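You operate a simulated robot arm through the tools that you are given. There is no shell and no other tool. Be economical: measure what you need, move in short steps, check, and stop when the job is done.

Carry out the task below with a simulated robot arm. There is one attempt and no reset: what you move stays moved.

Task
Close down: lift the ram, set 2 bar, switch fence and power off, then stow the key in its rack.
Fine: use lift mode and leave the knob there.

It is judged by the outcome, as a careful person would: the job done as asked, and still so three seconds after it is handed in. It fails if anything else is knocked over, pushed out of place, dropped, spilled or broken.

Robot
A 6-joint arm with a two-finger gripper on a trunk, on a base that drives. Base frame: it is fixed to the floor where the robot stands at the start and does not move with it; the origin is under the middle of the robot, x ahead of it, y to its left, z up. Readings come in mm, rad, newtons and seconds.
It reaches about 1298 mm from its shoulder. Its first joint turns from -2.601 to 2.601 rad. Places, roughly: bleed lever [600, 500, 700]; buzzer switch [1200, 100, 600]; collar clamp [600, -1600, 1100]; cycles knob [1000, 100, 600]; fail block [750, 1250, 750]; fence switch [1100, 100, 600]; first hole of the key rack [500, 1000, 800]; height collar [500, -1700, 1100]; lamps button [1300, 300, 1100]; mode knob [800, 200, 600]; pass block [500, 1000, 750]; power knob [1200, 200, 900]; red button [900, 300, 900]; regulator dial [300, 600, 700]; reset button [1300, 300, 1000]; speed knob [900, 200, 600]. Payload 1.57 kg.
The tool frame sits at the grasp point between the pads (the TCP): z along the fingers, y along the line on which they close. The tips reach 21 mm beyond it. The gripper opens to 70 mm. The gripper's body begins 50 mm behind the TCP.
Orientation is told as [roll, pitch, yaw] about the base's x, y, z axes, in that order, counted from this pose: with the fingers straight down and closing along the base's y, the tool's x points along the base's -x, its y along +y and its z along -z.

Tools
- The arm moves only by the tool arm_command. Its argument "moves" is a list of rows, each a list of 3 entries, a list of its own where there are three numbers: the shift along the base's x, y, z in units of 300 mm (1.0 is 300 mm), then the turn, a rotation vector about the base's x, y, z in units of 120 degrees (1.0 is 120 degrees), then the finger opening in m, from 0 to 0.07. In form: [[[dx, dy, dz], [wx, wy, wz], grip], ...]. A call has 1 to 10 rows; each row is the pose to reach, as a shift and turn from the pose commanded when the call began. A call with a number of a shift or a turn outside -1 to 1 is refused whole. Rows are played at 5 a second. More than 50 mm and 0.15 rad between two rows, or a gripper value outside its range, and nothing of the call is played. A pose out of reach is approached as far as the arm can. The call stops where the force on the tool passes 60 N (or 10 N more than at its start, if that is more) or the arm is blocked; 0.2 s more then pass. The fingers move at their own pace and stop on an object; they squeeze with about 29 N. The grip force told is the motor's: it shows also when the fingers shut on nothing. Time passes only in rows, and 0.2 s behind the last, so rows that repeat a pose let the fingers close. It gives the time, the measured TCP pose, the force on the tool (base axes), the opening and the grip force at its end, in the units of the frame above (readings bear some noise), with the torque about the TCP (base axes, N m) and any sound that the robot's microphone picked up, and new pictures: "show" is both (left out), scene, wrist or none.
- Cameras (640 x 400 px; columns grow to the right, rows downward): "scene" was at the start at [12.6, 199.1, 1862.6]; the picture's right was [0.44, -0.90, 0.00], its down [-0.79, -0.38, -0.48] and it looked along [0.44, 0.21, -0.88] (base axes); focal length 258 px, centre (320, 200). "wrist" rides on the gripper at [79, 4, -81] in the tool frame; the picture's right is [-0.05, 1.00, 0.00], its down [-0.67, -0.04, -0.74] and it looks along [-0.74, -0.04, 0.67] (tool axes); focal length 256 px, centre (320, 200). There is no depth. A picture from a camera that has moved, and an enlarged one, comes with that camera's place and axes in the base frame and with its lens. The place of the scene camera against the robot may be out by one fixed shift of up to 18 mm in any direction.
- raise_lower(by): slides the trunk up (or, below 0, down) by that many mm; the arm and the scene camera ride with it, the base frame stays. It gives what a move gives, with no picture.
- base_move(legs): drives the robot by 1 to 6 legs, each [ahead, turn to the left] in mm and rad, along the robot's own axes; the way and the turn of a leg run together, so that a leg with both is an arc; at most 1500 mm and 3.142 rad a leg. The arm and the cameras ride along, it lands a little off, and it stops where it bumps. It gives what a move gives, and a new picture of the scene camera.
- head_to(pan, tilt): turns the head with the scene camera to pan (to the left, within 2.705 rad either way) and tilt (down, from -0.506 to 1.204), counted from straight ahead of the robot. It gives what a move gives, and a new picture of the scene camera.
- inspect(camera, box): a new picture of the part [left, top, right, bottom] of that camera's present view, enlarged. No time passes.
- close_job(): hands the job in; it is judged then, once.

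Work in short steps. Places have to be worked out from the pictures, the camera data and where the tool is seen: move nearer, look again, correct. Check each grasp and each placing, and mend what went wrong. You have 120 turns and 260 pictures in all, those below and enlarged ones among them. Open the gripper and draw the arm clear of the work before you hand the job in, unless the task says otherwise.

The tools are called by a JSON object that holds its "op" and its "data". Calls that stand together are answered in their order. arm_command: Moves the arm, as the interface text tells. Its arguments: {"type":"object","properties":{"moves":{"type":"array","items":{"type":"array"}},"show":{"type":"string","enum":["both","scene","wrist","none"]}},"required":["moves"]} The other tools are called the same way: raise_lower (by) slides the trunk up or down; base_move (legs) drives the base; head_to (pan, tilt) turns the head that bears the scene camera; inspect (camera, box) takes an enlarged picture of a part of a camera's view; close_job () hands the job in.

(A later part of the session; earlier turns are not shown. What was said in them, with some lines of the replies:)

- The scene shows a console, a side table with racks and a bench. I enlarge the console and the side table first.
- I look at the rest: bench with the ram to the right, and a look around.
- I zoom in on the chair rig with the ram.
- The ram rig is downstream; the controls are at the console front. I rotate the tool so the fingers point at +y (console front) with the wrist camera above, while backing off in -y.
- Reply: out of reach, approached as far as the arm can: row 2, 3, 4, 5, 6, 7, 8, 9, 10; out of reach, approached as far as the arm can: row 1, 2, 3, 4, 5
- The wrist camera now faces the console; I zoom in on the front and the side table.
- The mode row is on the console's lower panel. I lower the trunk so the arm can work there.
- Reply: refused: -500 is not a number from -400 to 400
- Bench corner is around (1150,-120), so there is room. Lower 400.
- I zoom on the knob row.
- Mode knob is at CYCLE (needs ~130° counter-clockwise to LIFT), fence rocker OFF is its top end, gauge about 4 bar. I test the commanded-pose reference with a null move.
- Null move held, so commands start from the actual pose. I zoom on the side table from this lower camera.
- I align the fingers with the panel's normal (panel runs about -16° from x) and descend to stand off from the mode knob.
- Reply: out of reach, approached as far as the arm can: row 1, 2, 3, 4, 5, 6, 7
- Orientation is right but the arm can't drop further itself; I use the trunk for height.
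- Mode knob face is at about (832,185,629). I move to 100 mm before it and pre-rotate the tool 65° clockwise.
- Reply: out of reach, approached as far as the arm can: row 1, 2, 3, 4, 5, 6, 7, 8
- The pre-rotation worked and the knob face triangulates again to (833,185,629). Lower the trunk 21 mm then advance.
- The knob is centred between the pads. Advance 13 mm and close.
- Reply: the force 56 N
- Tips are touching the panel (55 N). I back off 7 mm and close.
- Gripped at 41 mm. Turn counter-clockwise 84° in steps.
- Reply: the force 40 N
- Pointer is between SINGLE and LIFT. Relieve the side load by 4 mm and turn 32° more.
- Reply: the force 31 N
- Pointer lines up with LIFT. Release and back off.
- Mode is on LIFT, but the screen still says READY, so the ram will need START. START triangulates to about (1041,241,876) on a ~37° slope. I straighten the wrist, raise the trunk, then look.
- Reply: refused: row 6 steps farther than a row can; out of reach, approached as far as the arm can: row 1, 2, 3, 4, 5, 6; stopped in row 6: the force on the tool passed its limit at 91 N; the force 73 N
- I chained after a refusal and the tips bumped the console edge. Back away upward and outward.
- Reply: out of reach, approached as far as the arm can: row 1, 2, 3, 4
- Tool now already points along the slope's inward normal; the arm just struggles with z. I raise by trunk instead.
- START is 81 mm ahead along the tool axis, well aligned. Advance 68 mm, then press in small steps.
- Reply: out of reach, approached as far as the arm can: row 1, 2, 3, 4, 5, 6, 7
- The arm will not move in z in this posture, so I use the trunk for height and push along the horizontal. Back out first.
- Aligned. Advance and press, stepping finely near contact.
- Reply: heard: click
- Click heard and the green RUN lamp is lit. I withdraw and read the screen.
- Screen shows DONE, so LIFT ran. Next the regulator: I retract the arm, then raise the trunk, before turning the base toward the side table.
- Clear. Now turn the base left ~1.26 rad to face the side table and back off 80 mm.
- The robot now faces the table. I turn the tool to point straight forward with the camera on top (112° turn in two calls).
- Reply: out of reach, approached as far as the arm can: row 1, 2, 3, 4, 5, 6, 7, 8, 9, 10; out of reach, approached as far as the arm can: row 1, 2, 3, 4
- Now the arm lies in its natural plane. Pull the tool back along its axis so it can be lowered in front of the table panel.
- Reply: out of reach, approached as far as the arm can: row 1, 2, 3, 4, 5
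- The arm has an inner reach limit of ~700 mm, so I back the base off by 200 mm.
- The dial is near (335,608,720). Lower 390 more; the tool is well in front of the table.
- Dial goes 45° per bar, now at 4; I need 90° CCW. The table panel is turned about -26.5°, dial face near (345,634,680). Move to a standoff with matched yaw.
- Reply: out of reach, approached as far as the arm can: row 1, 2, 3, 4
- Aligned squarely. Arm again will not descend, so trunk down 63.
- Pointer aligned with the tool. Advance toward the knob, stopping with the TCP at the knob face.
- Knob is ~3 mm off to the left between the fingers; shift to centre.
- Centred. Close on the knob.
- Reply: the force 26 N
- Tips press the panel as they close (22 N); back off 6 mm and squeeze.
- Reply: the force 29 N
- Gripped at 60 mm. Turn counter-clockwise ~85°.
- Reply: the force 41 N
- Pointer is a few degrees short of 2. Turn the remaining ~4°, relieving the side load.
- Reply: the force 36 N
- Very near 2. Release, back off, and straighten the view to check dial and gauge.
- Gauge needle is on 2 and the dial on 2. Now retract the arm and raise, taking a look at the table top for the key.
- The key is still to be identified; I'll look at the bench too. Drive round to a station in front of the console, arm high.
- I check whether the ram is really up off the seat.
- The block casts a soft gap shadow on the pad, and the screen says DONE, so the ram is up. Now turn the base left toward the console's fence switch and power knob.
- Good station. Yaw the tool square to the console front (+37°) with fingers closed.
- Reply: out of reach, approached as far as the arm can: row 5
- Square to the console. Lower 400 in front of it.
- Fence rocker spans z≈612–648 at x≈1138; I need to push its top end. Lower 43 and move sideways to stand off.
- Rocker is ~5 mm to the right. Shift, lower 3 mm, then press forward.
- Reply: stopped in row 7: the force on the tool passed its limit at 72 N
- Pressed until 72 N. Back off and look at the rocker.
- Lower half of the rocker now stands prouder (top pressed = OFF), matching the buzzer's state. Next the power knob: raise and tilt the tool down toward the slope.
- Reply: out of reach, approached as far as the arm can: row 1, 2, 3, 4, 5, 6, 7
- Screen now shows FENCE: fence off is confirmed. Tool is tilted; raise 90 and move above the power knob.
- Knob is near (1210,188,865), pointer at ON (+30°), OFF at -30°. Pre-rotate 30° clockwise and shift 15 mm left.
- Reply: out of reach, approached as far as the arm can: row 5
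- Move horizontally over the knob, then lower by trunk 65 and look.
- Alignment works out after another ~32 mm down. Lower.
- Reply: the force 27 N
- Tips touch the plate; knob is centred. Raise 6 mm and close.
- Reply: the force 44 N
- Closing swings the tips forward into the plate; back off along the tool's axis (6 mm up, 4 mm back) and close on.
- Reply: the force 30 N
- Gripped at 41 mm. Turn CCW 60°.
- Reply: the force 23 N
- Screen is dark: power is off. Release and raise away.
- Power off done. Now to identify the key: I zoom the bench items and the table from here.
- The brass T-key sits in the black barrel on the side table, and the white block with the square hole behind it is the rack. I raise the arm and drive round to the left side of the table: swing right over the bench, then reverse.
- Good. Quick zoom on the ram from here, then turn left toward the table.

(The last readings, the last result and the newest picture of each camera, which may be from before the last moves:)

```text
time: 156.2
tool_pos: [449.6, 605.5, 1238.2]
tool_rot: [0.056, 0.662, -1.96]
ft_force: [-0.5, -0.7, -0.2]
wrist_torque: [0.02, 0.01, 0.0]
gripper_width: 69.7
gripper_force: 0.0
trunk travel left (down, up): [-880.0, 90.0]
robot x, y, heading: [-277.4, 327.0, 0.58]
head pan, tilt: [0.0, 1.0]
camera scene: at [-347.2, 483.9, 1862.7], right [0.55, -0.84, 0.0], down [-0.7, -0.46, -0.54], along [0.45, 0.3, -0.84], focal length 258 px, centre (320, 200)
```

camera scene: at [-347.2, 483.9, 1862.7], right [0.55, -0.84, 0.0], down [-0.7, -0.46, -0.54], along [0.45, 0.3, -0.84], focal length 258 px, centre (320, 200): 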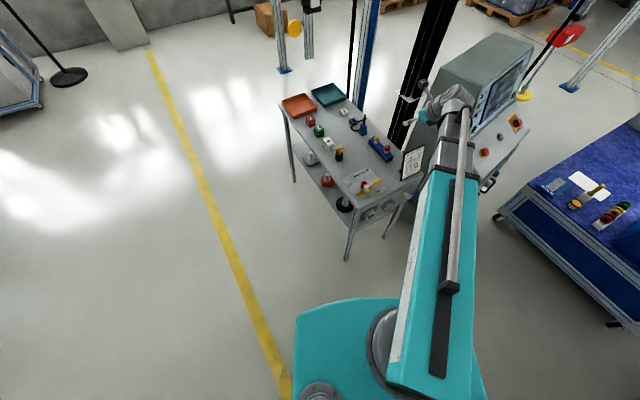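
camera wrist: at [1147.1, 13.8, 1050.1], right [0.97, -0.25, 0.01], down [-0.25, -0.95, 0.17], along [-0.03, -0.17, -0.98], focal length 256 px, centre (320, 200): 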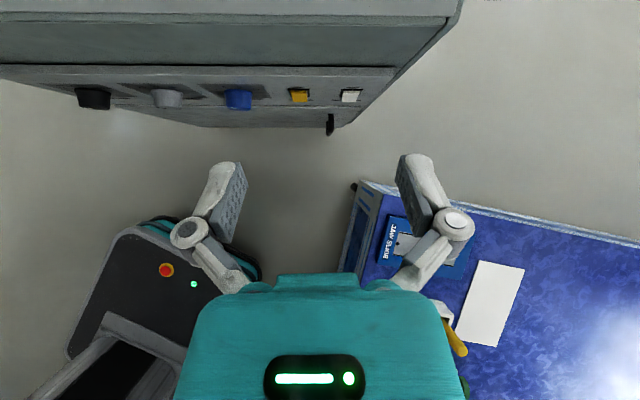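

Ram block hangs clear of the seat with 0 N. Now a wrist view of the table from here.

{"op": "inspect", "data": {"camera": "wrist", "box": [0, 0, 640, 400]}}

{"op": "inspect", "data": {"camera": "scene", "box": [275, 80, 425, 220]}}

```text
1.00 times, centred on (320, 200) of wrist (not enlarged: the box is as wide or as high as the picture)
camera zoom: at [456.2, 617.6, 1350.0], right [0.89, -0.45, 0.01], down [-0.44, -0.88, 0.17], along [-0.07, -0.16, -0.98], focal length 256 px, centre (320, 200)
```

zoom: 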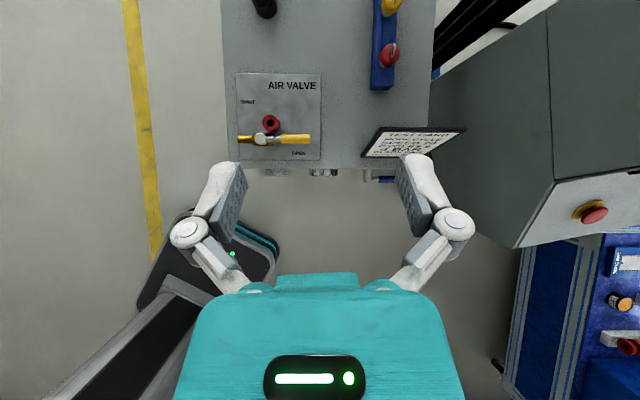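

```text
2.86 times, centred on (350, 150) of scene
camera zoom: at [-347.2, 483.9, 1862.7], right [0.55, -0.84, 0.0], down [-0.7, -0.46, -0.54], along [0.45, 0.3, -0.84], focal length 737 px, centre (234, 343)
```

zoom: 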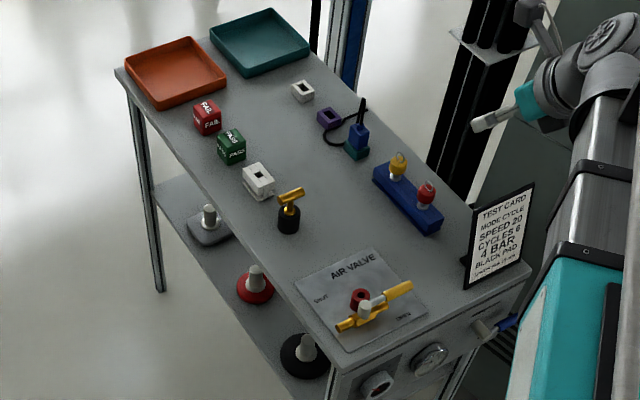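

The camera looks straight down on the table. Slide the tool ~280 mm along it to view key and rack.

{"op": "arm_command", "data": {"moves": [[[0.04, 0.15, 0], [0, 0, 0], 0.07], [[0.08, 0.3, 0], [0, 0, 0], 0.07], [[0.12, 0.45, 0], [0, 0, 0], 0.07], [[0.16, 0.6, 0], [0, 0, 0], 0.07], [[0.2, 0.75, 0], [0, 0, 0], 0.07], [[0.24, 0.9, 0], [0, 0, 0], 0.07]], "show": "wrist"}}

{"op": "inspect", "data": {"camera": "wrist", "box": [200, 0, 480, 220]}}

```text
time: 157.6
tool_pos: [521.6, 878.9, 1237.3]
tool_rot: [0.054, 0.662, -1.961]
ft_force: [0.7, 0.1, -0.2]
wrist_torque: [-0.01, 0.04, -0.05]
gripper_width: 70.0
gripper_force: 0.1
trunk travel left (down, up): [-880.0, 90.0]
robot x, y, heading: [-273.2, 325.8, 0.58]
head pan, tilt: [0.0, 1.0]
camera wrist: at [527.3, 890.6, 1349.4], right [0.89, -0.45, 0.01], down [-0.44, -0.88, 0.18], along [-0.07, -0.16, -0.98], focal length 256 px, centre (320, 200)
```

wrist: 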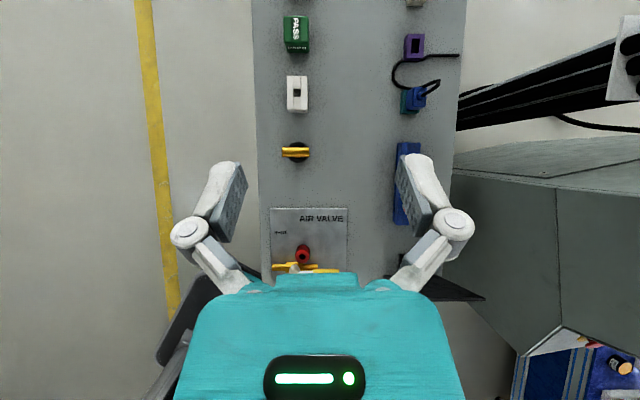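

```text
1.82 times, centred on (340, 110) of wrist
camera zoom: at [527.3, 890.6, 1349.4], right [0.89, -0.45, 0.01], down [-0.44, -0.88, 0.18], along [-0.07, -0.16, -0.98], focal length 465 px, centre (284, 364)
```

zoom: 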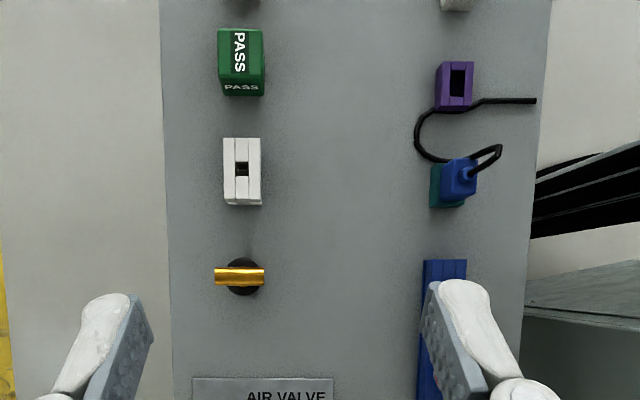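

T-bar lies across the table (along b2); rack hole is at about (543,1012). I turn the tool to fingers-down, closing along the table's length (96° turn) with camera on the left.

{"op": "arm_command", "data": {"moves": [[[0, 0, 0], [-0.0277, -0.0087, 0.06], 0.07], [[0, 0, 0], [-0.0554, -0.0174, 0.12], 0.07], [[0, 0, 0], [-0.0831, -0.0261, 0.18], 0.07], [[0, 0, 0], [-0.1108, -0.0348, 0.24], 0.07], [[0, 0, 0], [-0.1385, -0.0435, 0.3], 0.07], [[0, 0, 0], [-0.1662, -0.0522, 0.36], 0.07], [[0, 0, 0], [-0.1939, -0.0609, 0.42], 0.07], [[0, 0, 0], [-0.2216, -0.0696, 0.48], 0.07], [[0, 0, 0], [-0.2493, -0.0783, 0.54], 0.07], [[0, 0, 0], [-0.277, -0.087, 0.6], 0.07]], "show": "none"}}

{"op": "arm_command", "data": {"moves": [[[0, 0, 0], [-0.0277, -0.0087, 0.06], 0.07], [[0, 0, 0], [-0.055, -0.017, 0.12], 0.07]], "show": "both"}}

```text
time: 159.8
tool_pos: [523.2, 877.6, 1200.6]
tool_rot: [0.081, 0.093, -0.655]
ft_force: [-0.1, 0.4, 0.3]
wrist_torque: [-0.01, -0.01, -0.02]
gripper_width: 70.0
gripper_force: 0.2
out of reach, approached as far as the arm can: row 1, 2, 3, 4, 5, 6, 7, 8, 9, 10
trunk travel left (down, up): [-880.0, 90.0]
robot x, y, heading: [-273.8, 327.5, 0.578]
head pan, tilt: [0.0, 1.0]
```

```text
time: 160.4
tool_pos: [520.8, 876.8, 1198.3]
tool_rot: [-0.002, 0.007, -0.408]
ft_force: [0.3, 0.7, 0.6]
wrist_torque: [0.02, -0.02, 0.01]
gripper_width: 70.1
gripper_force: 0.2
trunk travel left (down, up): [-880.0, 90.0]
robot x, y, heading: [-275.4, 327.1, 0.582]
head pan, tilt: [0.0, 1.0]
camera scene: at [-347.7, 485.4, 1862.5], right [0.55, -0.84, 0.0], down [-0.7, -0.46, -0.54], along [0.45, 0.3, -0.84], focal length 258 px, centre (320, 200)
camera wrist: at [452.9, 913.1, 1279.1], right [0.45, 0.9, 0.0], down [0.6, -0.3, 0.74], along [0.66, -0.33, -0.67], focal length 256 px, centre (320, 200)
```

scene: 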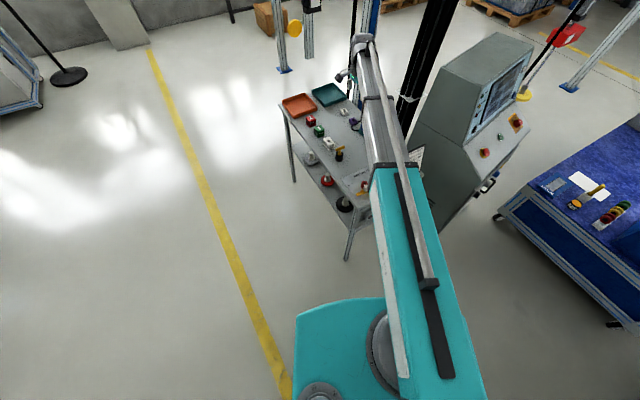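
wrist: 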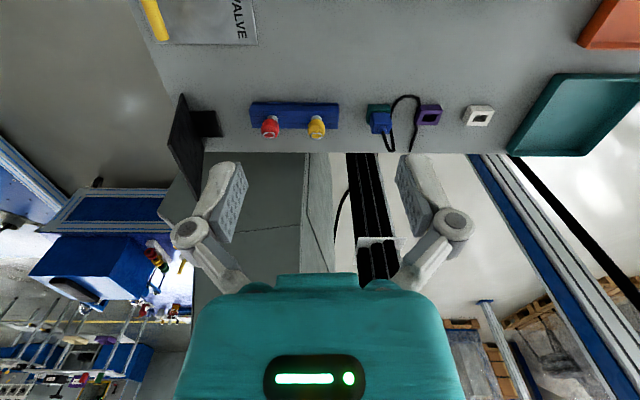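

Fingers point down. Slide left/forward so key and rack come into the camera view, and fine-yaw -3°.

{"op": "arm_command", "data": {"moves": [[[-0.06, 0.12, 0], [0, 0, -0.025], 0.07], [[-0.12, 0.25, 0], [0, 0, -0.025], 0.07], [[-0.187, 0.373, 0], [0, 0, -0.025], 0.07]], "show": "none"}}

{"op": "raise_lower", "data": {"by": -120}}

{"op": "inspect", "data": {"camera": "wrist", "box": [0, 0, 640, 400]}}

```text
time: 161.2
tool_pos: [466.4, 990.1, 1198.8]
tool_rot: [-0.002, 0.008, -0.462]
ft_force: [0.0, -0.2, 0.2]
wrist_torque: [-0.02, 0.0, 0.0]
gripper_width: 70.0
gripper_force: 0.0
trunk travel left (down, up): [-880.0, 90.0]
robot x, y, heading: [-275.9, 329.0, 0.573]
head pan, tilt: [0.0, 1.0]
```

```text
time: 162.7
tool_pos: [466.3, 988.8, 1078.6]
tool_rot: [0.0, 0.008, -0.462]
ft_force: [-0.7, -0.5, 1.3]
wrist_torque: [-0.01, 0.0, -0.03]
gripper_width: 70.1
gripper_force: 0.0
trunk travel left (down, up): [-760.0, 210.0]
robot x, y, heading: [-275.8, 327.8, 0.58]
head pan, tilt: [0.0, 1.0]
```

```text
1.00 times, centred on (320, 200) of wrist (not enlarged: the box is as wide or as high as the picture)
camera zoom: at [398.8, 1028.5, 1159.3], right [0.49, 0.87, 0.0], down [0.59, -0.33, 0.74], along [0.64, -0.36, -0.67], focal length 256 px, centre (320, 200)
```

zoom: 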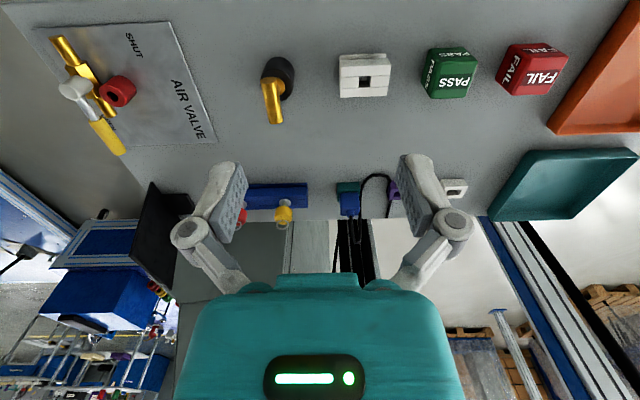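

{"op": "inspect", "data": {"camera": "wrist", "box": [240, 30, 420, 150]}}

```text
3.33 times, centred on (330, 90) of wrist
camera zoom: at [398.8, 1028.5, 1159.3], right [0.49, 0.87, 0.0], down [0.59, -0.33, 0.74], along [0.64, -0.36, -0.67], focal length 853 px, centre (287, 567)
```

zoom: 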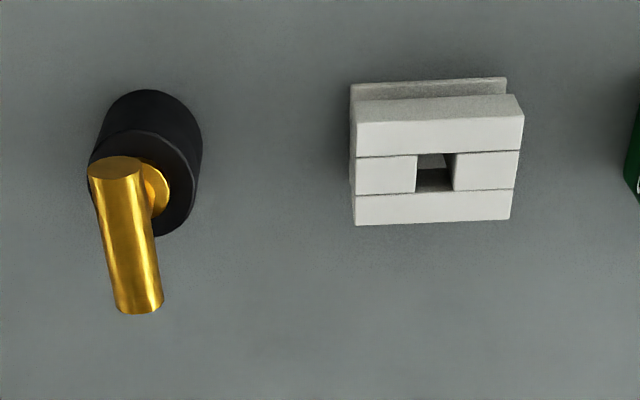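

Triangulated: T-bar centre ≈ (494,915,880), barrel top ≈ 838, rack hole ≈ (543,1010,835). Move over the key and lower to z≈960 to check.

{"op": "arm_command", "data": {"moves": [[[0.047, -0.12, 0], [0, 0, 0], 0.07], [[0.093, -0.247, 0], [0, 0, 0], 0.07]], "show": "none"}}

{"op": "raise_lower", "data": {"by": -120}}

{"op": "inspect", "data": {"camera": "wrist", "box": [0, 0, 640, 400]}}

```text
time: 163.3
tool_pos: [494.6, 914.0, 1079.9]
tool_rot: [0.0, 0.004, -0.462]
ft_force: [0.2, -0.3, -0.1]
wrist_torque: [0.0, 0.0, 0.03]
gripper_width: 70.1
gripper_force: 0.0
trunk travel left (down, up): [-760.0, 210.0]
robot x, y, heading: [-275.8, 332.4, 0.578]
head pan, tilt: [0.0, 1.0]
```

```text
time: 164.8
tool_pos: [495.6, 915.2, 958.5]
tool_rot: [-0.001, 0.007, -0.461]
ft_force: [-0.2, -0.5, -0.5]
wrist_torque: [0.0, 0.01, -0.03]
gripper_width: 70.1
gripper_force: 0.0
trunk travel left (down, up): [-640.0, 330.0]
robot x, y, heading: [-267.5, 331.8, 0.58]
head pan, tilt: [0.0, 1.0]
```

```text
1.00 times, centred on (320, 200) of wrist (not enlarged: the box is as wide or as high as the picture)
camera zoom: at [427.0, 954.4, 1039.3], right [0.49, 0.87, 0.0], down [0.59, -0.33, 0.74], along [0.64, -0.36, -0.67], focal length 256 px, centre (320, 200)
```

zoom: 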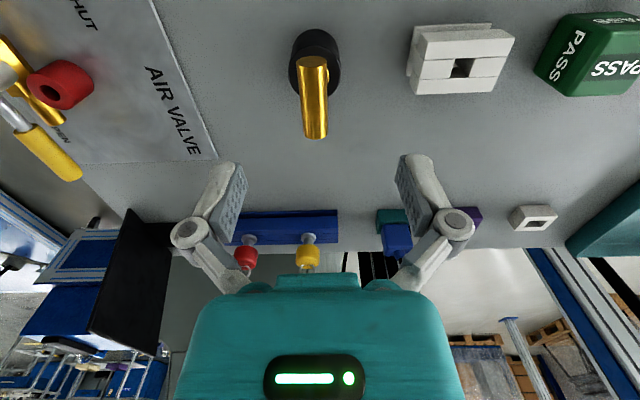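

Well centred; shift -4,-1 mm and lower to z≈880.

{"op": "arm_command", "data": {"moves": [[[-0.013, -0.005, 0], [0, 0, 0], 0.07]], "show": "none"}}

{"op": "raise_lower", "data": {"by": -77}}

{"op": "inspect", "data": {"camera": "wrist", "box": [160, 0, 480, 220]}}

```text
time: 165.2
tool_pos: [490.4, 913.9, 959.4]
tool_rot: [0.001, 0.008, -0.464]
ft_force: [0.2, 0.7, -1.0]
wrist_torque: [-0.01, 0.01, -0.01]
gripper_width: 70.0
gripper_force: 0.0
trunk travel left (down, up): [-640.0, 330.0]
robot x, y, heading: [-276.8, 329.5, 0.577]
head pan, tilt: [0.0, 1.0]
```

```text
time: 166.4
tool_pos: [490.1, 913.7, 881.9]
tool_rot: [-0.001, 0.006, -0.464]
ft_force: [-0.2, -0.2, 0.4]
wrist_torque: [-0.02, 0.03, -0.04]
gripper_width: 69.8
gripper_force: 0.1
trunk travel left (down, up): [-563.0, 407.0]
robot x, y, heading: [-274.1, 328.8, 0.578]
head pan, tilt: [0.0, 1.0]
```

```text
1.82 times, centred on (320, 110) of wrist
camera zoom: at [423.1, 952.9, 962.2], right [0.49, 0.87, 0.0], down [0.59, -0.33, 0.74], along [0.64, -0.36, -0.67], focal length 465 px, centre (320, 364)
```

zoom: 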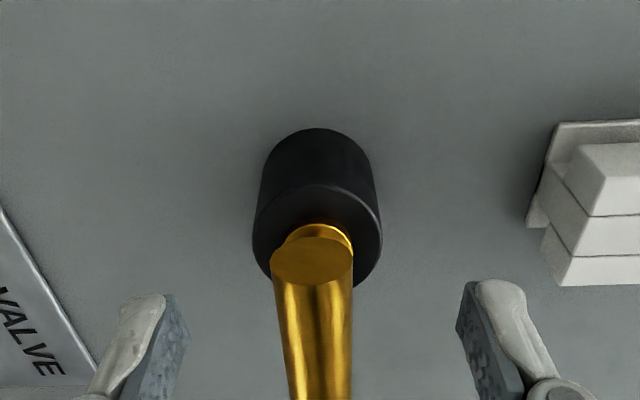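

The bar lies centrally between the fingers. Close.

{"op": "arm_command", "data": {"moves": [[[0, 0, 0], [0, 0, 0], 0.04], [[0, 0, 0], [0, 0, 0], 0.015], [[0, 0, 0], [0, 0, 0], 0.005], [[0, 0, 0], [0, 0, 0], 0.005], [[0, 0, 0], [0, 0, 0], 0.005]], "show": "wrist"}}

```text
time: 167.6
tool_pos: [491.0, 913.4, 881.5]
tool_rot: [0.002, 0.007, -0.463]
ft_force: [-0.1, -0.2, 0.3]
wrist_torque: [-0.01, 0.02, 0.01]
gripper_width: 16.5
gripper_force: 28.8
trunk travel left (down, up): [-563.0, 407.0]
robot x, y, heading: [-275.9, 327.2, 0.576]
head pan, tilt: [0.0, 1.0]
camera wrist: at [423.2, 952.9, 962.2], right [0.49, 0.87, 0.0], down [0.59, -0.33, 0.74], along [0.64, -0.36, -0.67], focal length 256 px, centre (320, 200)
```

wrist: 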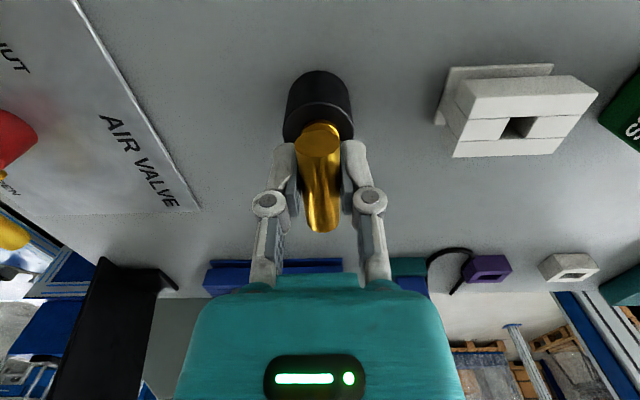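

Held at 16.5 mm. Lift 25 mm and look at what comes up.

{"op": "raise_lower", "data": {"by": 25}}

{"op": "inspect", "data": {"camera": "wrist", "box": [160, 0, 640, 280]}}

```text
time: 168.3
tool_pos: [490.6, 913.6, 906.5]
tool_rot: [0.002, 0.009, -0.464]
ft_force: [0.4, -0.1, -1.0]
wrist_torque: [0.01, 0.01, -0.02]
gripper_width: 16.7
gripper_force: 28.9
trunk travel left (down, up): [-588.0, 382.0]
robot x, y, heading: [-275.6, 329.7, 0.579]
head pan, tilt: [0.0, 1.0]
```

```text
1.33 times, centred on (400, 140) of wrist
camera zoom: at [423.3, 953.1, 987.0], right [0.49, 0.87, 0.0], down [0.59, -0.33, 0.74], along [0.64, -0.36, -0.67], focal length 341 px, centre (213, 280)
```

zoom: 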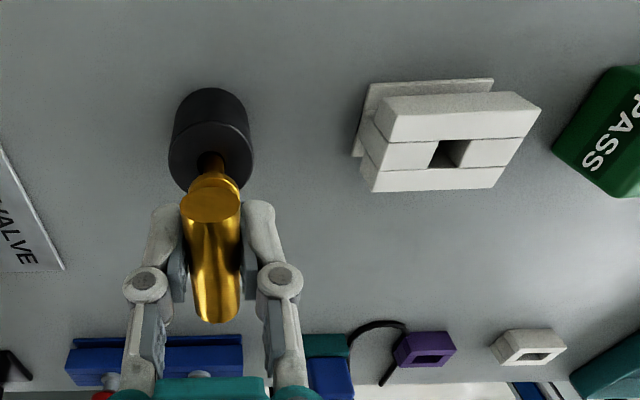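

The key slides out, barrel stays. Lift 50 more.

{"op": "raise_lower", "data": {"by": 50}}

{"op": "inspect", "data": {"camera": "wrist", "box": [160, 0, 560, 280]}}

{"op": "inspect", "data": {"camera": "scene", "box": [290, 70, 410, 200]}}

```text
time: 169.2
tool_pos: [489.6, 912.6, 956.9]
tool_rot: [0.001, 0.007, -0.462]
ft_force: [0.2, 0.6, -0.5]
wrist_torque: [0.01, 0.0, 0.02]
gripper_width: 17.0
gripper_force: 29.4
trunk travel left (down, up): [-638.0, 332.0]
robot x, y, heading: [-273.2, 332.9, 0.581]
head pan, tilt: [0.0, 1.0]
```

```text
1.43 times, centred on (360, 140) of wrist
camera zoom: at [423.4, 953.1, 1037.0], right [0.49, 0.87, 0.0], down [0.59, -0.33, 0.74], along [0.64, -0.36, -0.67], focal length 366 px, centre (263, 286)
```

zoom: 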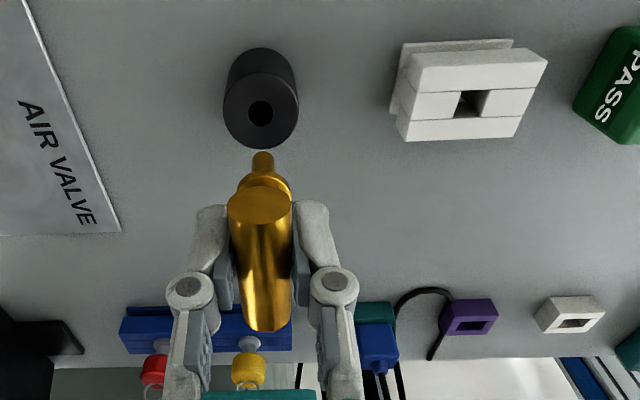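

```text
3.08 times, centred on (350, 135) of scene
camera zoom: at [-347.4, 485.4, 1620.5], right [0.55, -0.84, 0.0], down [-0.7, -0.46, -0.54], along [0.45, 0.3, -0.84], focal length 794 px, centre (228, 400)
```

zoom: 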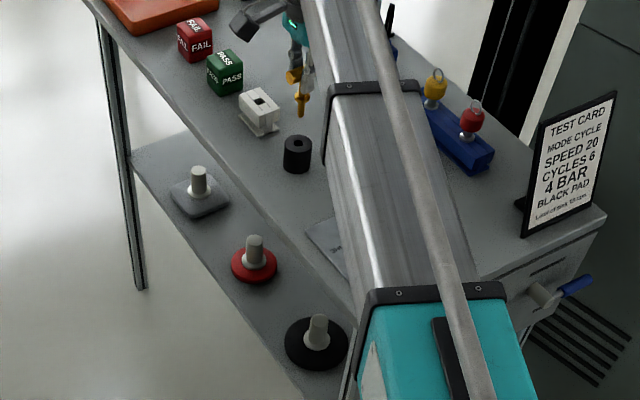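

The key has a round shank (~10 mm, tip ~70 mm below TCP) and the rack hole is ~14 mm square. Carry it over the hole by (+53.7, +99.8).

{"op": "arm_command", "data": {"moves": [[[0.06, 0.11, 0], [0, 0, 0], 0.005], [[0.12, 0.22, 0], [0, 0, 0], 0.005], [[0.179, 0.333, 0], [0, 0, 0], 0.005], [[0.179, 0.333, 0], [0, 0, 0], 0.005]], "show": "none"}}

{"op": "raise_lower", "data": {"by": -40}}

{"op": "inspect", "data": {"camera": "wrist", "box": [220, 20, 420, 170]}}

```text
time: 170.2
tool_pos: [545.3, 1012.8, 957.9]
tool_rot: [-0.003, 0.007, -0.462]
ft_force: [-0.1, 0.0, -0.8]
wrist_torque: [0.01, -0.01, 0.0]
gripper_width: 16.7
gripper_force: 28.9
trunk travel left (down, up): [-638.0, 332.0]
robot x, y, heading: [-276.0, 328.2, 0.582]
head pan, tilt: [0.0, 1.0]
```

```text
time: 171.0
tool_pos: [544.5, 1012.1, 916.7]
tool_rot: [0.001, 0.006, -0.463]
ft_force: [0.0, -0.3, -0.5]
wrist_torque: [0.0, -0.03, -0.01]
gripper_width: 16.4
gripper_force: 28.4
trunk travel left (down, up): [-598.0, 372.0]
robot x, y, heading: [-274.6, 327.9, 0.575]
head pan, tilt: [0.0, 1.0]
```

```text
2.67 times, centred on (320, 95) of wrist
camera zoom: at [477.1, 1052.2, 997.1], right [0.49, 0.87, 0.0], down [0.59, -0.33, 0.74], along [0.64, -0.36, -0.67], focal length 683 px, centre (320, 480)
```

zoom: 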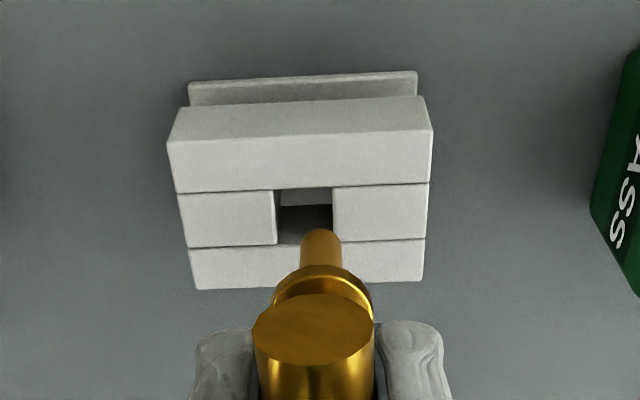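

The shank is ~3.5 mm past the hole along the table and ~1 mm across. Correct by (-2.5,-2.7) and re-check 6 mm lower.

{"op": "arm_command", "data": {"moves": [[[-0.0083, -0.009, 0], [0, 0, 0], 0.005], [[-0.0083, -0.009, 0], [0, 0, 0], 0.005]], "show": "none"}}

{"op": "raise_lower", "data": {"by": -6}}

{"op": "inspect", "data": {"camera": "wrist", "box": [260, 50, 380, 130]}}

```text
time: 171.6
tool_pos: [542.7, 1010.5, 916.1]
tool_rot: [0.001, 0.006, -0.462]
ft_force: [0.3, 0.0, 0.1]
wrist_torque: [-0.01, 0.03, 0.01]
gripper_width: 16.6
gripper_force: 29.0
trunk travel left (down, up): [-598.0, 372.0]
robot x, y, heading: [-278.6, 333.1, 0.576]
head pan, tilt: [0.0, 1.0]
```

```text
time: 172.2
tool_pos: [542.5, 1010.0, 910.9]
tool_rot: [-0.001, 0.007, -0.462]
ft_force: [0.4, -0.4, -0.6]
wrist_torque: [0.01, -0.02, 0.01]
gripper_width: 16.5
gripper_force: 28.6
trunk travel left (down, up): [-592.0, 378.0]
robot x, y, heading: [-272.1, 327.1, 0.576]
head pan, tilt: [0.0, 1.0]
```

```text
5.00 times, centred on (320, 90) of wrist
camera zoom: at [474.7, 1049.5, 991.1], right [0.49, 0.87, 0.0], down [0.59, -0.33, 0.74], along [0.64, -0.36, -0.67], focal length 1280 px, centre (320, 750)
```

zoom: 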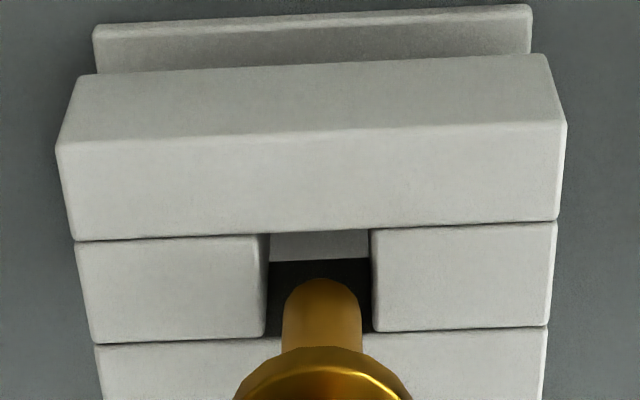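

Nearly centred; nudge 1.3 mm toward the camera side and lower 10 mm into the hole.

{"op": "arm_command", "data": {"moves": [[[-0.004, 0.001, 0], [0, 0, 0], 0.005], [[-0.004, 0.001, 0], [0, 0, 0], 0.005]], "show": "none"}}

{"op": "raise_lower", "data": {"by": -9}}

{"op": "inspect", "data": {"camera": "wrist", "box": [260, 50, 380, 130]}}

```text
time: 172.8
tool_pos: [540.7, 1010.3, 910.3]
tool_rot: [0.002, 0.006, -0.461]
ft_force: [-0.5, 0.0, 0.8]
wrist_torque: [0.02, 0.03, -0.01]
gripper_width: 16.6
gripper_force: 29.3
trunk travel left (down, up): [-592.0, 378.0]
robot x, y, heading: [-273.6, 328.3, 0.579]
head pan, tilt: [0.0, 1.0]
```

```text
time: 173.4
tool_pos: [540.4, 1010.5, 901.5]
tool_rot: [-0.001, 0.006, -0.46]
ft_force: [0.4, -0.3, -0.1]
wrist_torque: [-0.01, -0.01, 0.04]
gripper_width: 16.4
gripper_force: 28.9
trunk travel left (down, up): [-583.0, 387.0]
robot x, y, heading: [-272.3, 331.3, 0.578]
head pan, tilt: [0.0, 1.0]
```

```text
5.00 times, centred on (320, 90) of wrist
camera zoom: at [473.5, 1049.9, 982.1], right [0.49, 0.87, 0.0], down [0.59, -0.33, 0.74], along [0.64, -0.36, -0.67], focal length 1280 px, centre (320, 750)
```

zoom: 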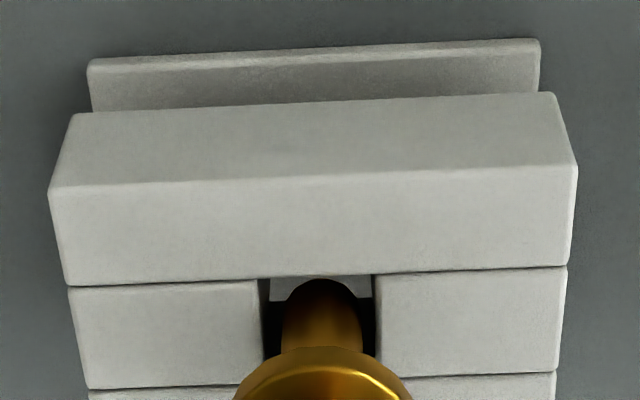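

The tip is in the hole with no force. Lower 15 mm more.

{"op": "raise_lower", "data": {"by": -15}}

{"op": "inspect", "data": {"camera": "wrist", "box": [240, 30, 400, 150]}}

```text
time: 174.0
tool_pos: [540.4, 1009.7, 886.6]
tool_rot: [0.001, 0.006, -0.463]
ft_force: [0.0, -0.8, 0.3]
wrist_torque: [0.01, 0.02, 0.02]
gripper_width: 16.8
gripper_force: 28.4
trunk travel left (down, up): [-568.0, 402.0]
robot x, y, heading: [-274.9, 332.8, 0.581]
head pan, tilt: [0.0, 1.0]
```

```text
3.33 times, centred on (320, 90) of wrist
camera zoom: at [473.5, 1049.9, 967.1], right [0.49, 0.87, 0.0], down [0.59, -0.33, 0.74], along [0.64, -0.36, -0.67], focal length 853 px, centre (320, 567)
```

zoom: 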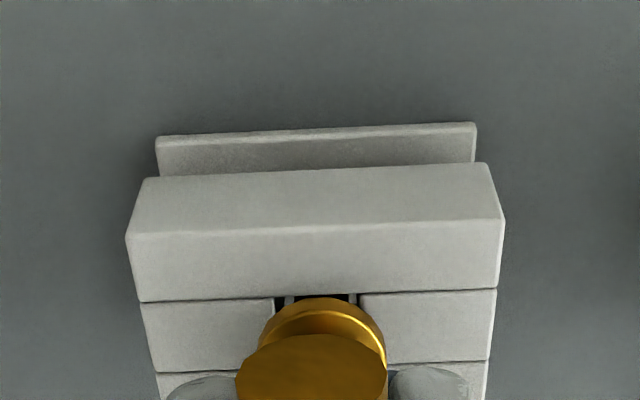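

Almost seated. Lower in 4 mm steps watching the force.

{"op": "raise_lower", "data": {"by": -5}}

{"op": "raise_lower", "data": {"by": -3}}

{"op": "inspect", "data": {"camera": "wrist", "box": [240, 30, 400, 150]}}

```text
time: 174.5
tool_pos: [540.6, 1010.3, 881.5]
tool_rot: [0.0, 0.006, -0.464]
ft_force: [0.3, 0.0, -0.2]
wrist_torque: [-0.02, 0.06, -0.01]
gripper_width: 16.9
gripper_force: 28.8
trunk travel left (down, up): [-563.0, 407.0]
robot x, y, heading: [-274.9, 329.2, 0.58]
head pan, tilt: [0.0, 1.0]
```

```text
time: 175.1
tool_pos: [540.6, 1009.8, 879.6]
tool_rot: [0.001, 0.005, -0.461]
ft_force: [5.9, 5.5, 19.7]
wrist_torque: [0.06, -0.2, 0.0]
gripper_width: 16.9
gripper_force: 28.7
trunk travel left (down, up): [-560.0, 410.0]
robot x, y, heading: [-273.2, 326.0, 0.577]
head pan, tilt: [0.0, 1.0]
```

```text
3.33 times, centred on (320, 90) of wrist
camera zoom: at [472.9, 1049.5, 961.0], right [0.49, 0.87, 0.0], down [0.58, -0.33, 0.74], along [0.65, -0.36, -0.67], focal length 853 px, centre (320, 567)
```

zoom: 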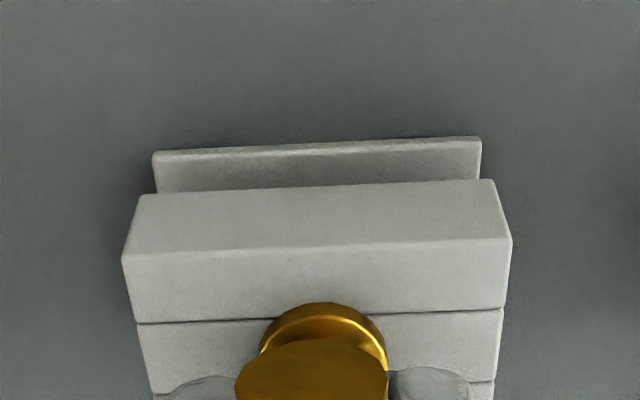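

Seated (20 N on the collar at the predicted height). Ease 2 mm, open, then lift away.

{"op": "raise_lower", "data": {"by": 2}}

{"op": "arm_command", "data": {"moves": [[[0, 0, 0], [0, 0, 0], 0.03], [[0, 0, 0], [0, 0, 0], 0.05], [[0, 0, 0], [0, 0, 0], 0.06], [[0, 0, 0], [0, 0, 0], 0.06]], "show": "wrist"}}

```text
time: 175.6
tool_pos: [539.6, 1009.8, 880.6]
tool_rot: [-0.001, 0.008, -0.462]
ft_force: [-1.0, -1.0, 1.1]
wrist_torque: [-0.01, 0.04, -0.01]
gripper_width: 16.7
gripper_force: 29.2
trunk travel left (down, up): [-562.0, 408.0]
robot x, y, heading: [-272.4, 329.6, 0.582]
head pan, tilt: [0.0, 1.0]
```

```text
time: 176.6
tool_pos: [541.3, 1010.4, 881.4]
tool_rot: [0.0, 0.007, -0.463]
ft_force: [0.1, 0.6, 1.0]
wrist_torque: [0.02, 0.02, -0.02]
gripper_width: 60.1
gripper_force: 0.1
trunk travel left (down, up): [-562.0, 408.0]
robot x, y, heading: [-275.8, 327.6, 0.577]
head pan, tilt: [0.0, 1.0]
camera wrist: at [473.5, 1049.9, 961.1], right [0.49, 0.87, 0.0], down [0.59, -0.33, 0.74], along [0.64, -0.36, -0.67], focal length 256 px, centre (320, 200)
```

wrist: 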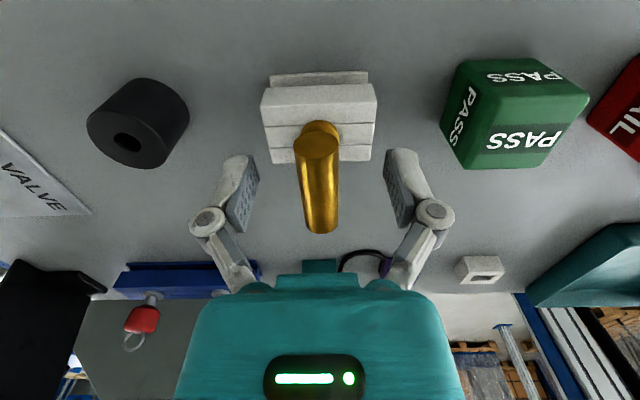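

Key stands in the rack. Lift straight up clear.

{"op": "raise_lower", "data": {"by": 200}}

{"op": "inspect", "data": {"camera": "wrist", "box": [200, 0, 480, 200]}}

{"op": "inspect", "data": {"camera": "scene", "box": [270, 60, 430, 220]}}

```text
time: 178.8
tool_pos: [541.3, 1010.7, 1079.4]
tool_rot: [0.0, 0.006, -0.463]
ft_force: [-0.5, 0.0, 0.3]
wrist_torque: [-0.02, -0.01, 0.01]
gripper_width: 60.1
gripper_force: 0.0
trunk travel left (down, up): [-762.0, 208.0]
robot x, y, heading: [-271.7, 329.9, 0.581]
head pan, tilt: [0.0, 1.0]
```

```text
2.00 times, centred on (340, 100) of wrist
camera zoom: at [473.6, 1050.0, 1161.0], right [0.49, 0.87, 0.0], down [0.59, -0.33, 0.74], along [0.64, -0.36, -0.67], focal length 512 px, centre (280, 400)
```

zoom: 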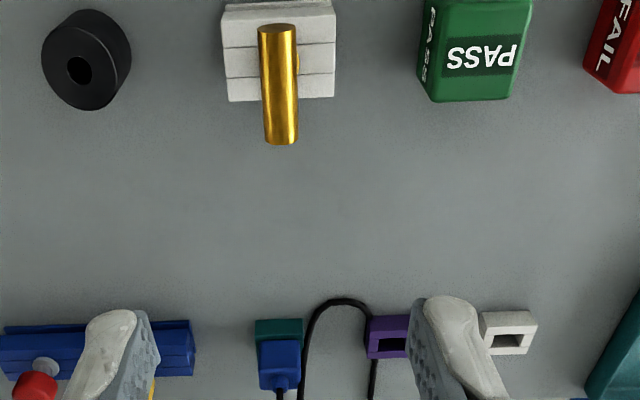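

```text
2.50 times, centred on (350, 140) of scene
camera zoom: at [-347.5, 485.4, 1744.5], right [0.55, -0.84, 0.0], down [-0.7, -0.46, -0.54], along [0.45, 0.3, -0.84], focal length 645 px, centre (245, 350)
```

zoom: 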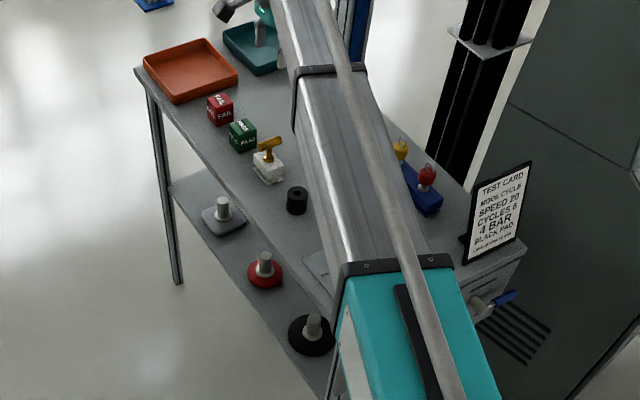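

Key is upright in the rack. Raise and back the robot away, then a final look at the rig and gauge.

{"op": "raise_lower", "data": {"by": 150}}

{"op": "base_move", "data": {"legs": [[-350, 0]]}}

{"op": "head_to", "data": {"pan": -0.45, "tilt": 0.55}}

{"op": "head_to", "data": {"pan": -1.35, "tilt": 0.4}}

{"op": "inspect", "data": {"camera": "scene", "box": [220, 100, 420, 280]}}

```text
time: 180.5
tool_pos: [541.5, 1010.2, 1230.7]
tool_rot: [0.0, 0.006, -0.464]
ft_force: [1.2, 0.2, 0.5]
wrist_torque: [0.0, -0.02, -0.01]
gripper_width: 60.2
gripper_force: 0.0
trunk travel left (down, up): [-912.0, 58.0]
robot x, y, heading: [-274.3, 324.4, 0.581]
head pan, tilt: [0.0, 1.0]
```

```text
time: 183.2
tool_pos: [250.0, 818.0, 1231.2]
tool_rot: [-0.001, 0.006, -0.465]
ft_force: [0.3, 0.1, 0.0]
wrist_torque: [0.01, -0.05, -0.02]
gripper_width: 60.0
gripper_force: 0.0
trunk travel left (down, up): [-912.0, 58.0]
robot x, y, heading: [-564.7, 140.2, 0.575]
head pan, tilt: [0.0, 1.0]
camera scene: at [-639.2, 294.8, 1894.5], right [0.55, -0.84, 0.0], down [-0.71, -0.46, -0.54], along [0.45, 0.29, -0.84], focal length 258 px, centre (320, 200)
```

scene: 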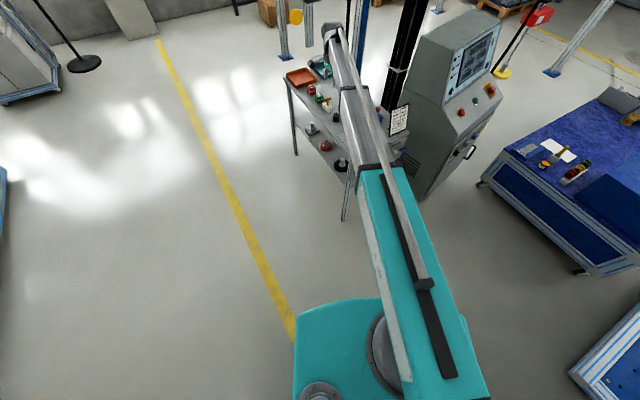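

```text
time: 184.1
tool_pos: [250.5, 818.7, 1230.4]
tool_rot: [0.0, 0.007, -0.466]
ft_force: [-1.1, 0.2, -0.6]
wrist_torque: [-0.02, 0.01, -0.01]
gripper_width: 59.9
gripper_force: 0.1
trunk travel left (down, up): [-912.0, 58.0]
robot x, y, heading: [-563.1, 139.4, 0.576]
head pan, tilt: [-0.45, 0.55]
camera scene: at [-607.8, 268.7, 1931.0], right [0.13, -0.99, 0.0], down [-0.52, -0.07, -0.85], along [0.85, 0.11, -0.52], focal length 258 px, centre (320, 200)
```

scene: 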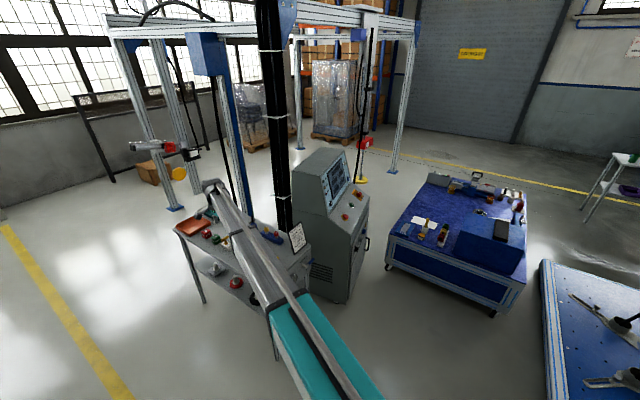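

```text
time: 185.2
tool_pos: [251.0, 818.0, 1231.1]
tool_rot: [0.0, 0.007, -0.464]
ft_force: [-0.5, 0.1, 0.0]
wrist_torque: [-0.01, 0.01, 0.01]
gripper_width: 60.3
gripper_force: 0.2
trunk travel left (down, up): [-912.0, 58.0]
robot x, y, heading: [-563.7, 138.0, 0.577]
head pan, tilt: [-1.349, 0.4]
camera scene: at [-630.5, 192.7, 1944.8], right [-0.7, -0.72, 0.0], down [-0.28, 0.27, -0.92], along [0.66, -0.64, -0.39], focal length 258 px, centre (320, 200)
```

scene: 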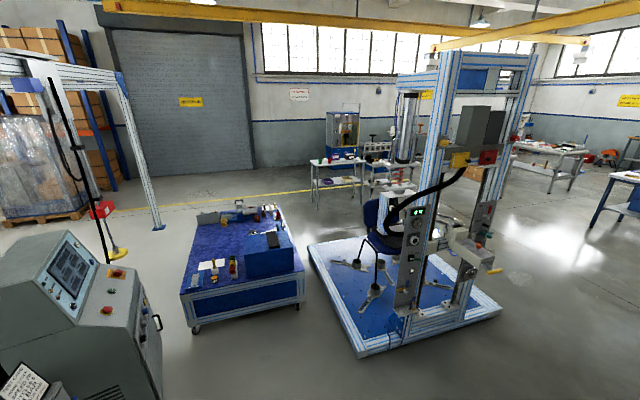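

```text
2.22 times, centred on (320, 190) of scene
camera zoom: at [-630.5, 192.7, 1944.8], right [-0.7, -0.72, 0.0], down [-0.28, 0.27, -0.92], along [0.66, -0.64, -0.39], focal length 573 px, centre (320, 222)
```

zoom: 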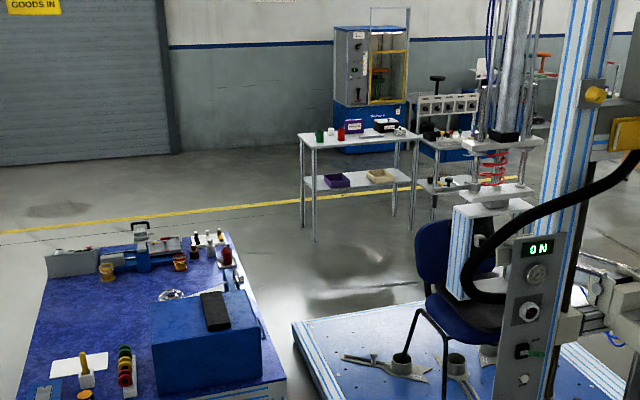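

All checks hold: mode on LIFT, ram up, 2 bar, fence and power off, key racked, and the arm clear with its gripper open.

{"op": "close_job", "data": {}}

```text
The job is handed in.
```

The close-down is finished and handed in:
- **Ram:** lifted using lift mode. The screen showed DONE, and the mode knob is left on LIFT.
- **Pressure:** the gauge and the dial both read 2 bar.
- **Fence:** switched off. The screen showed FENCE right after.
- **Power:** off, and the screen went dark.
- **Key:** standing in its rack.

While moving to press START, the closed fingers bumped the console edge once at about 90 N. I saw no damage and nothing was moved.
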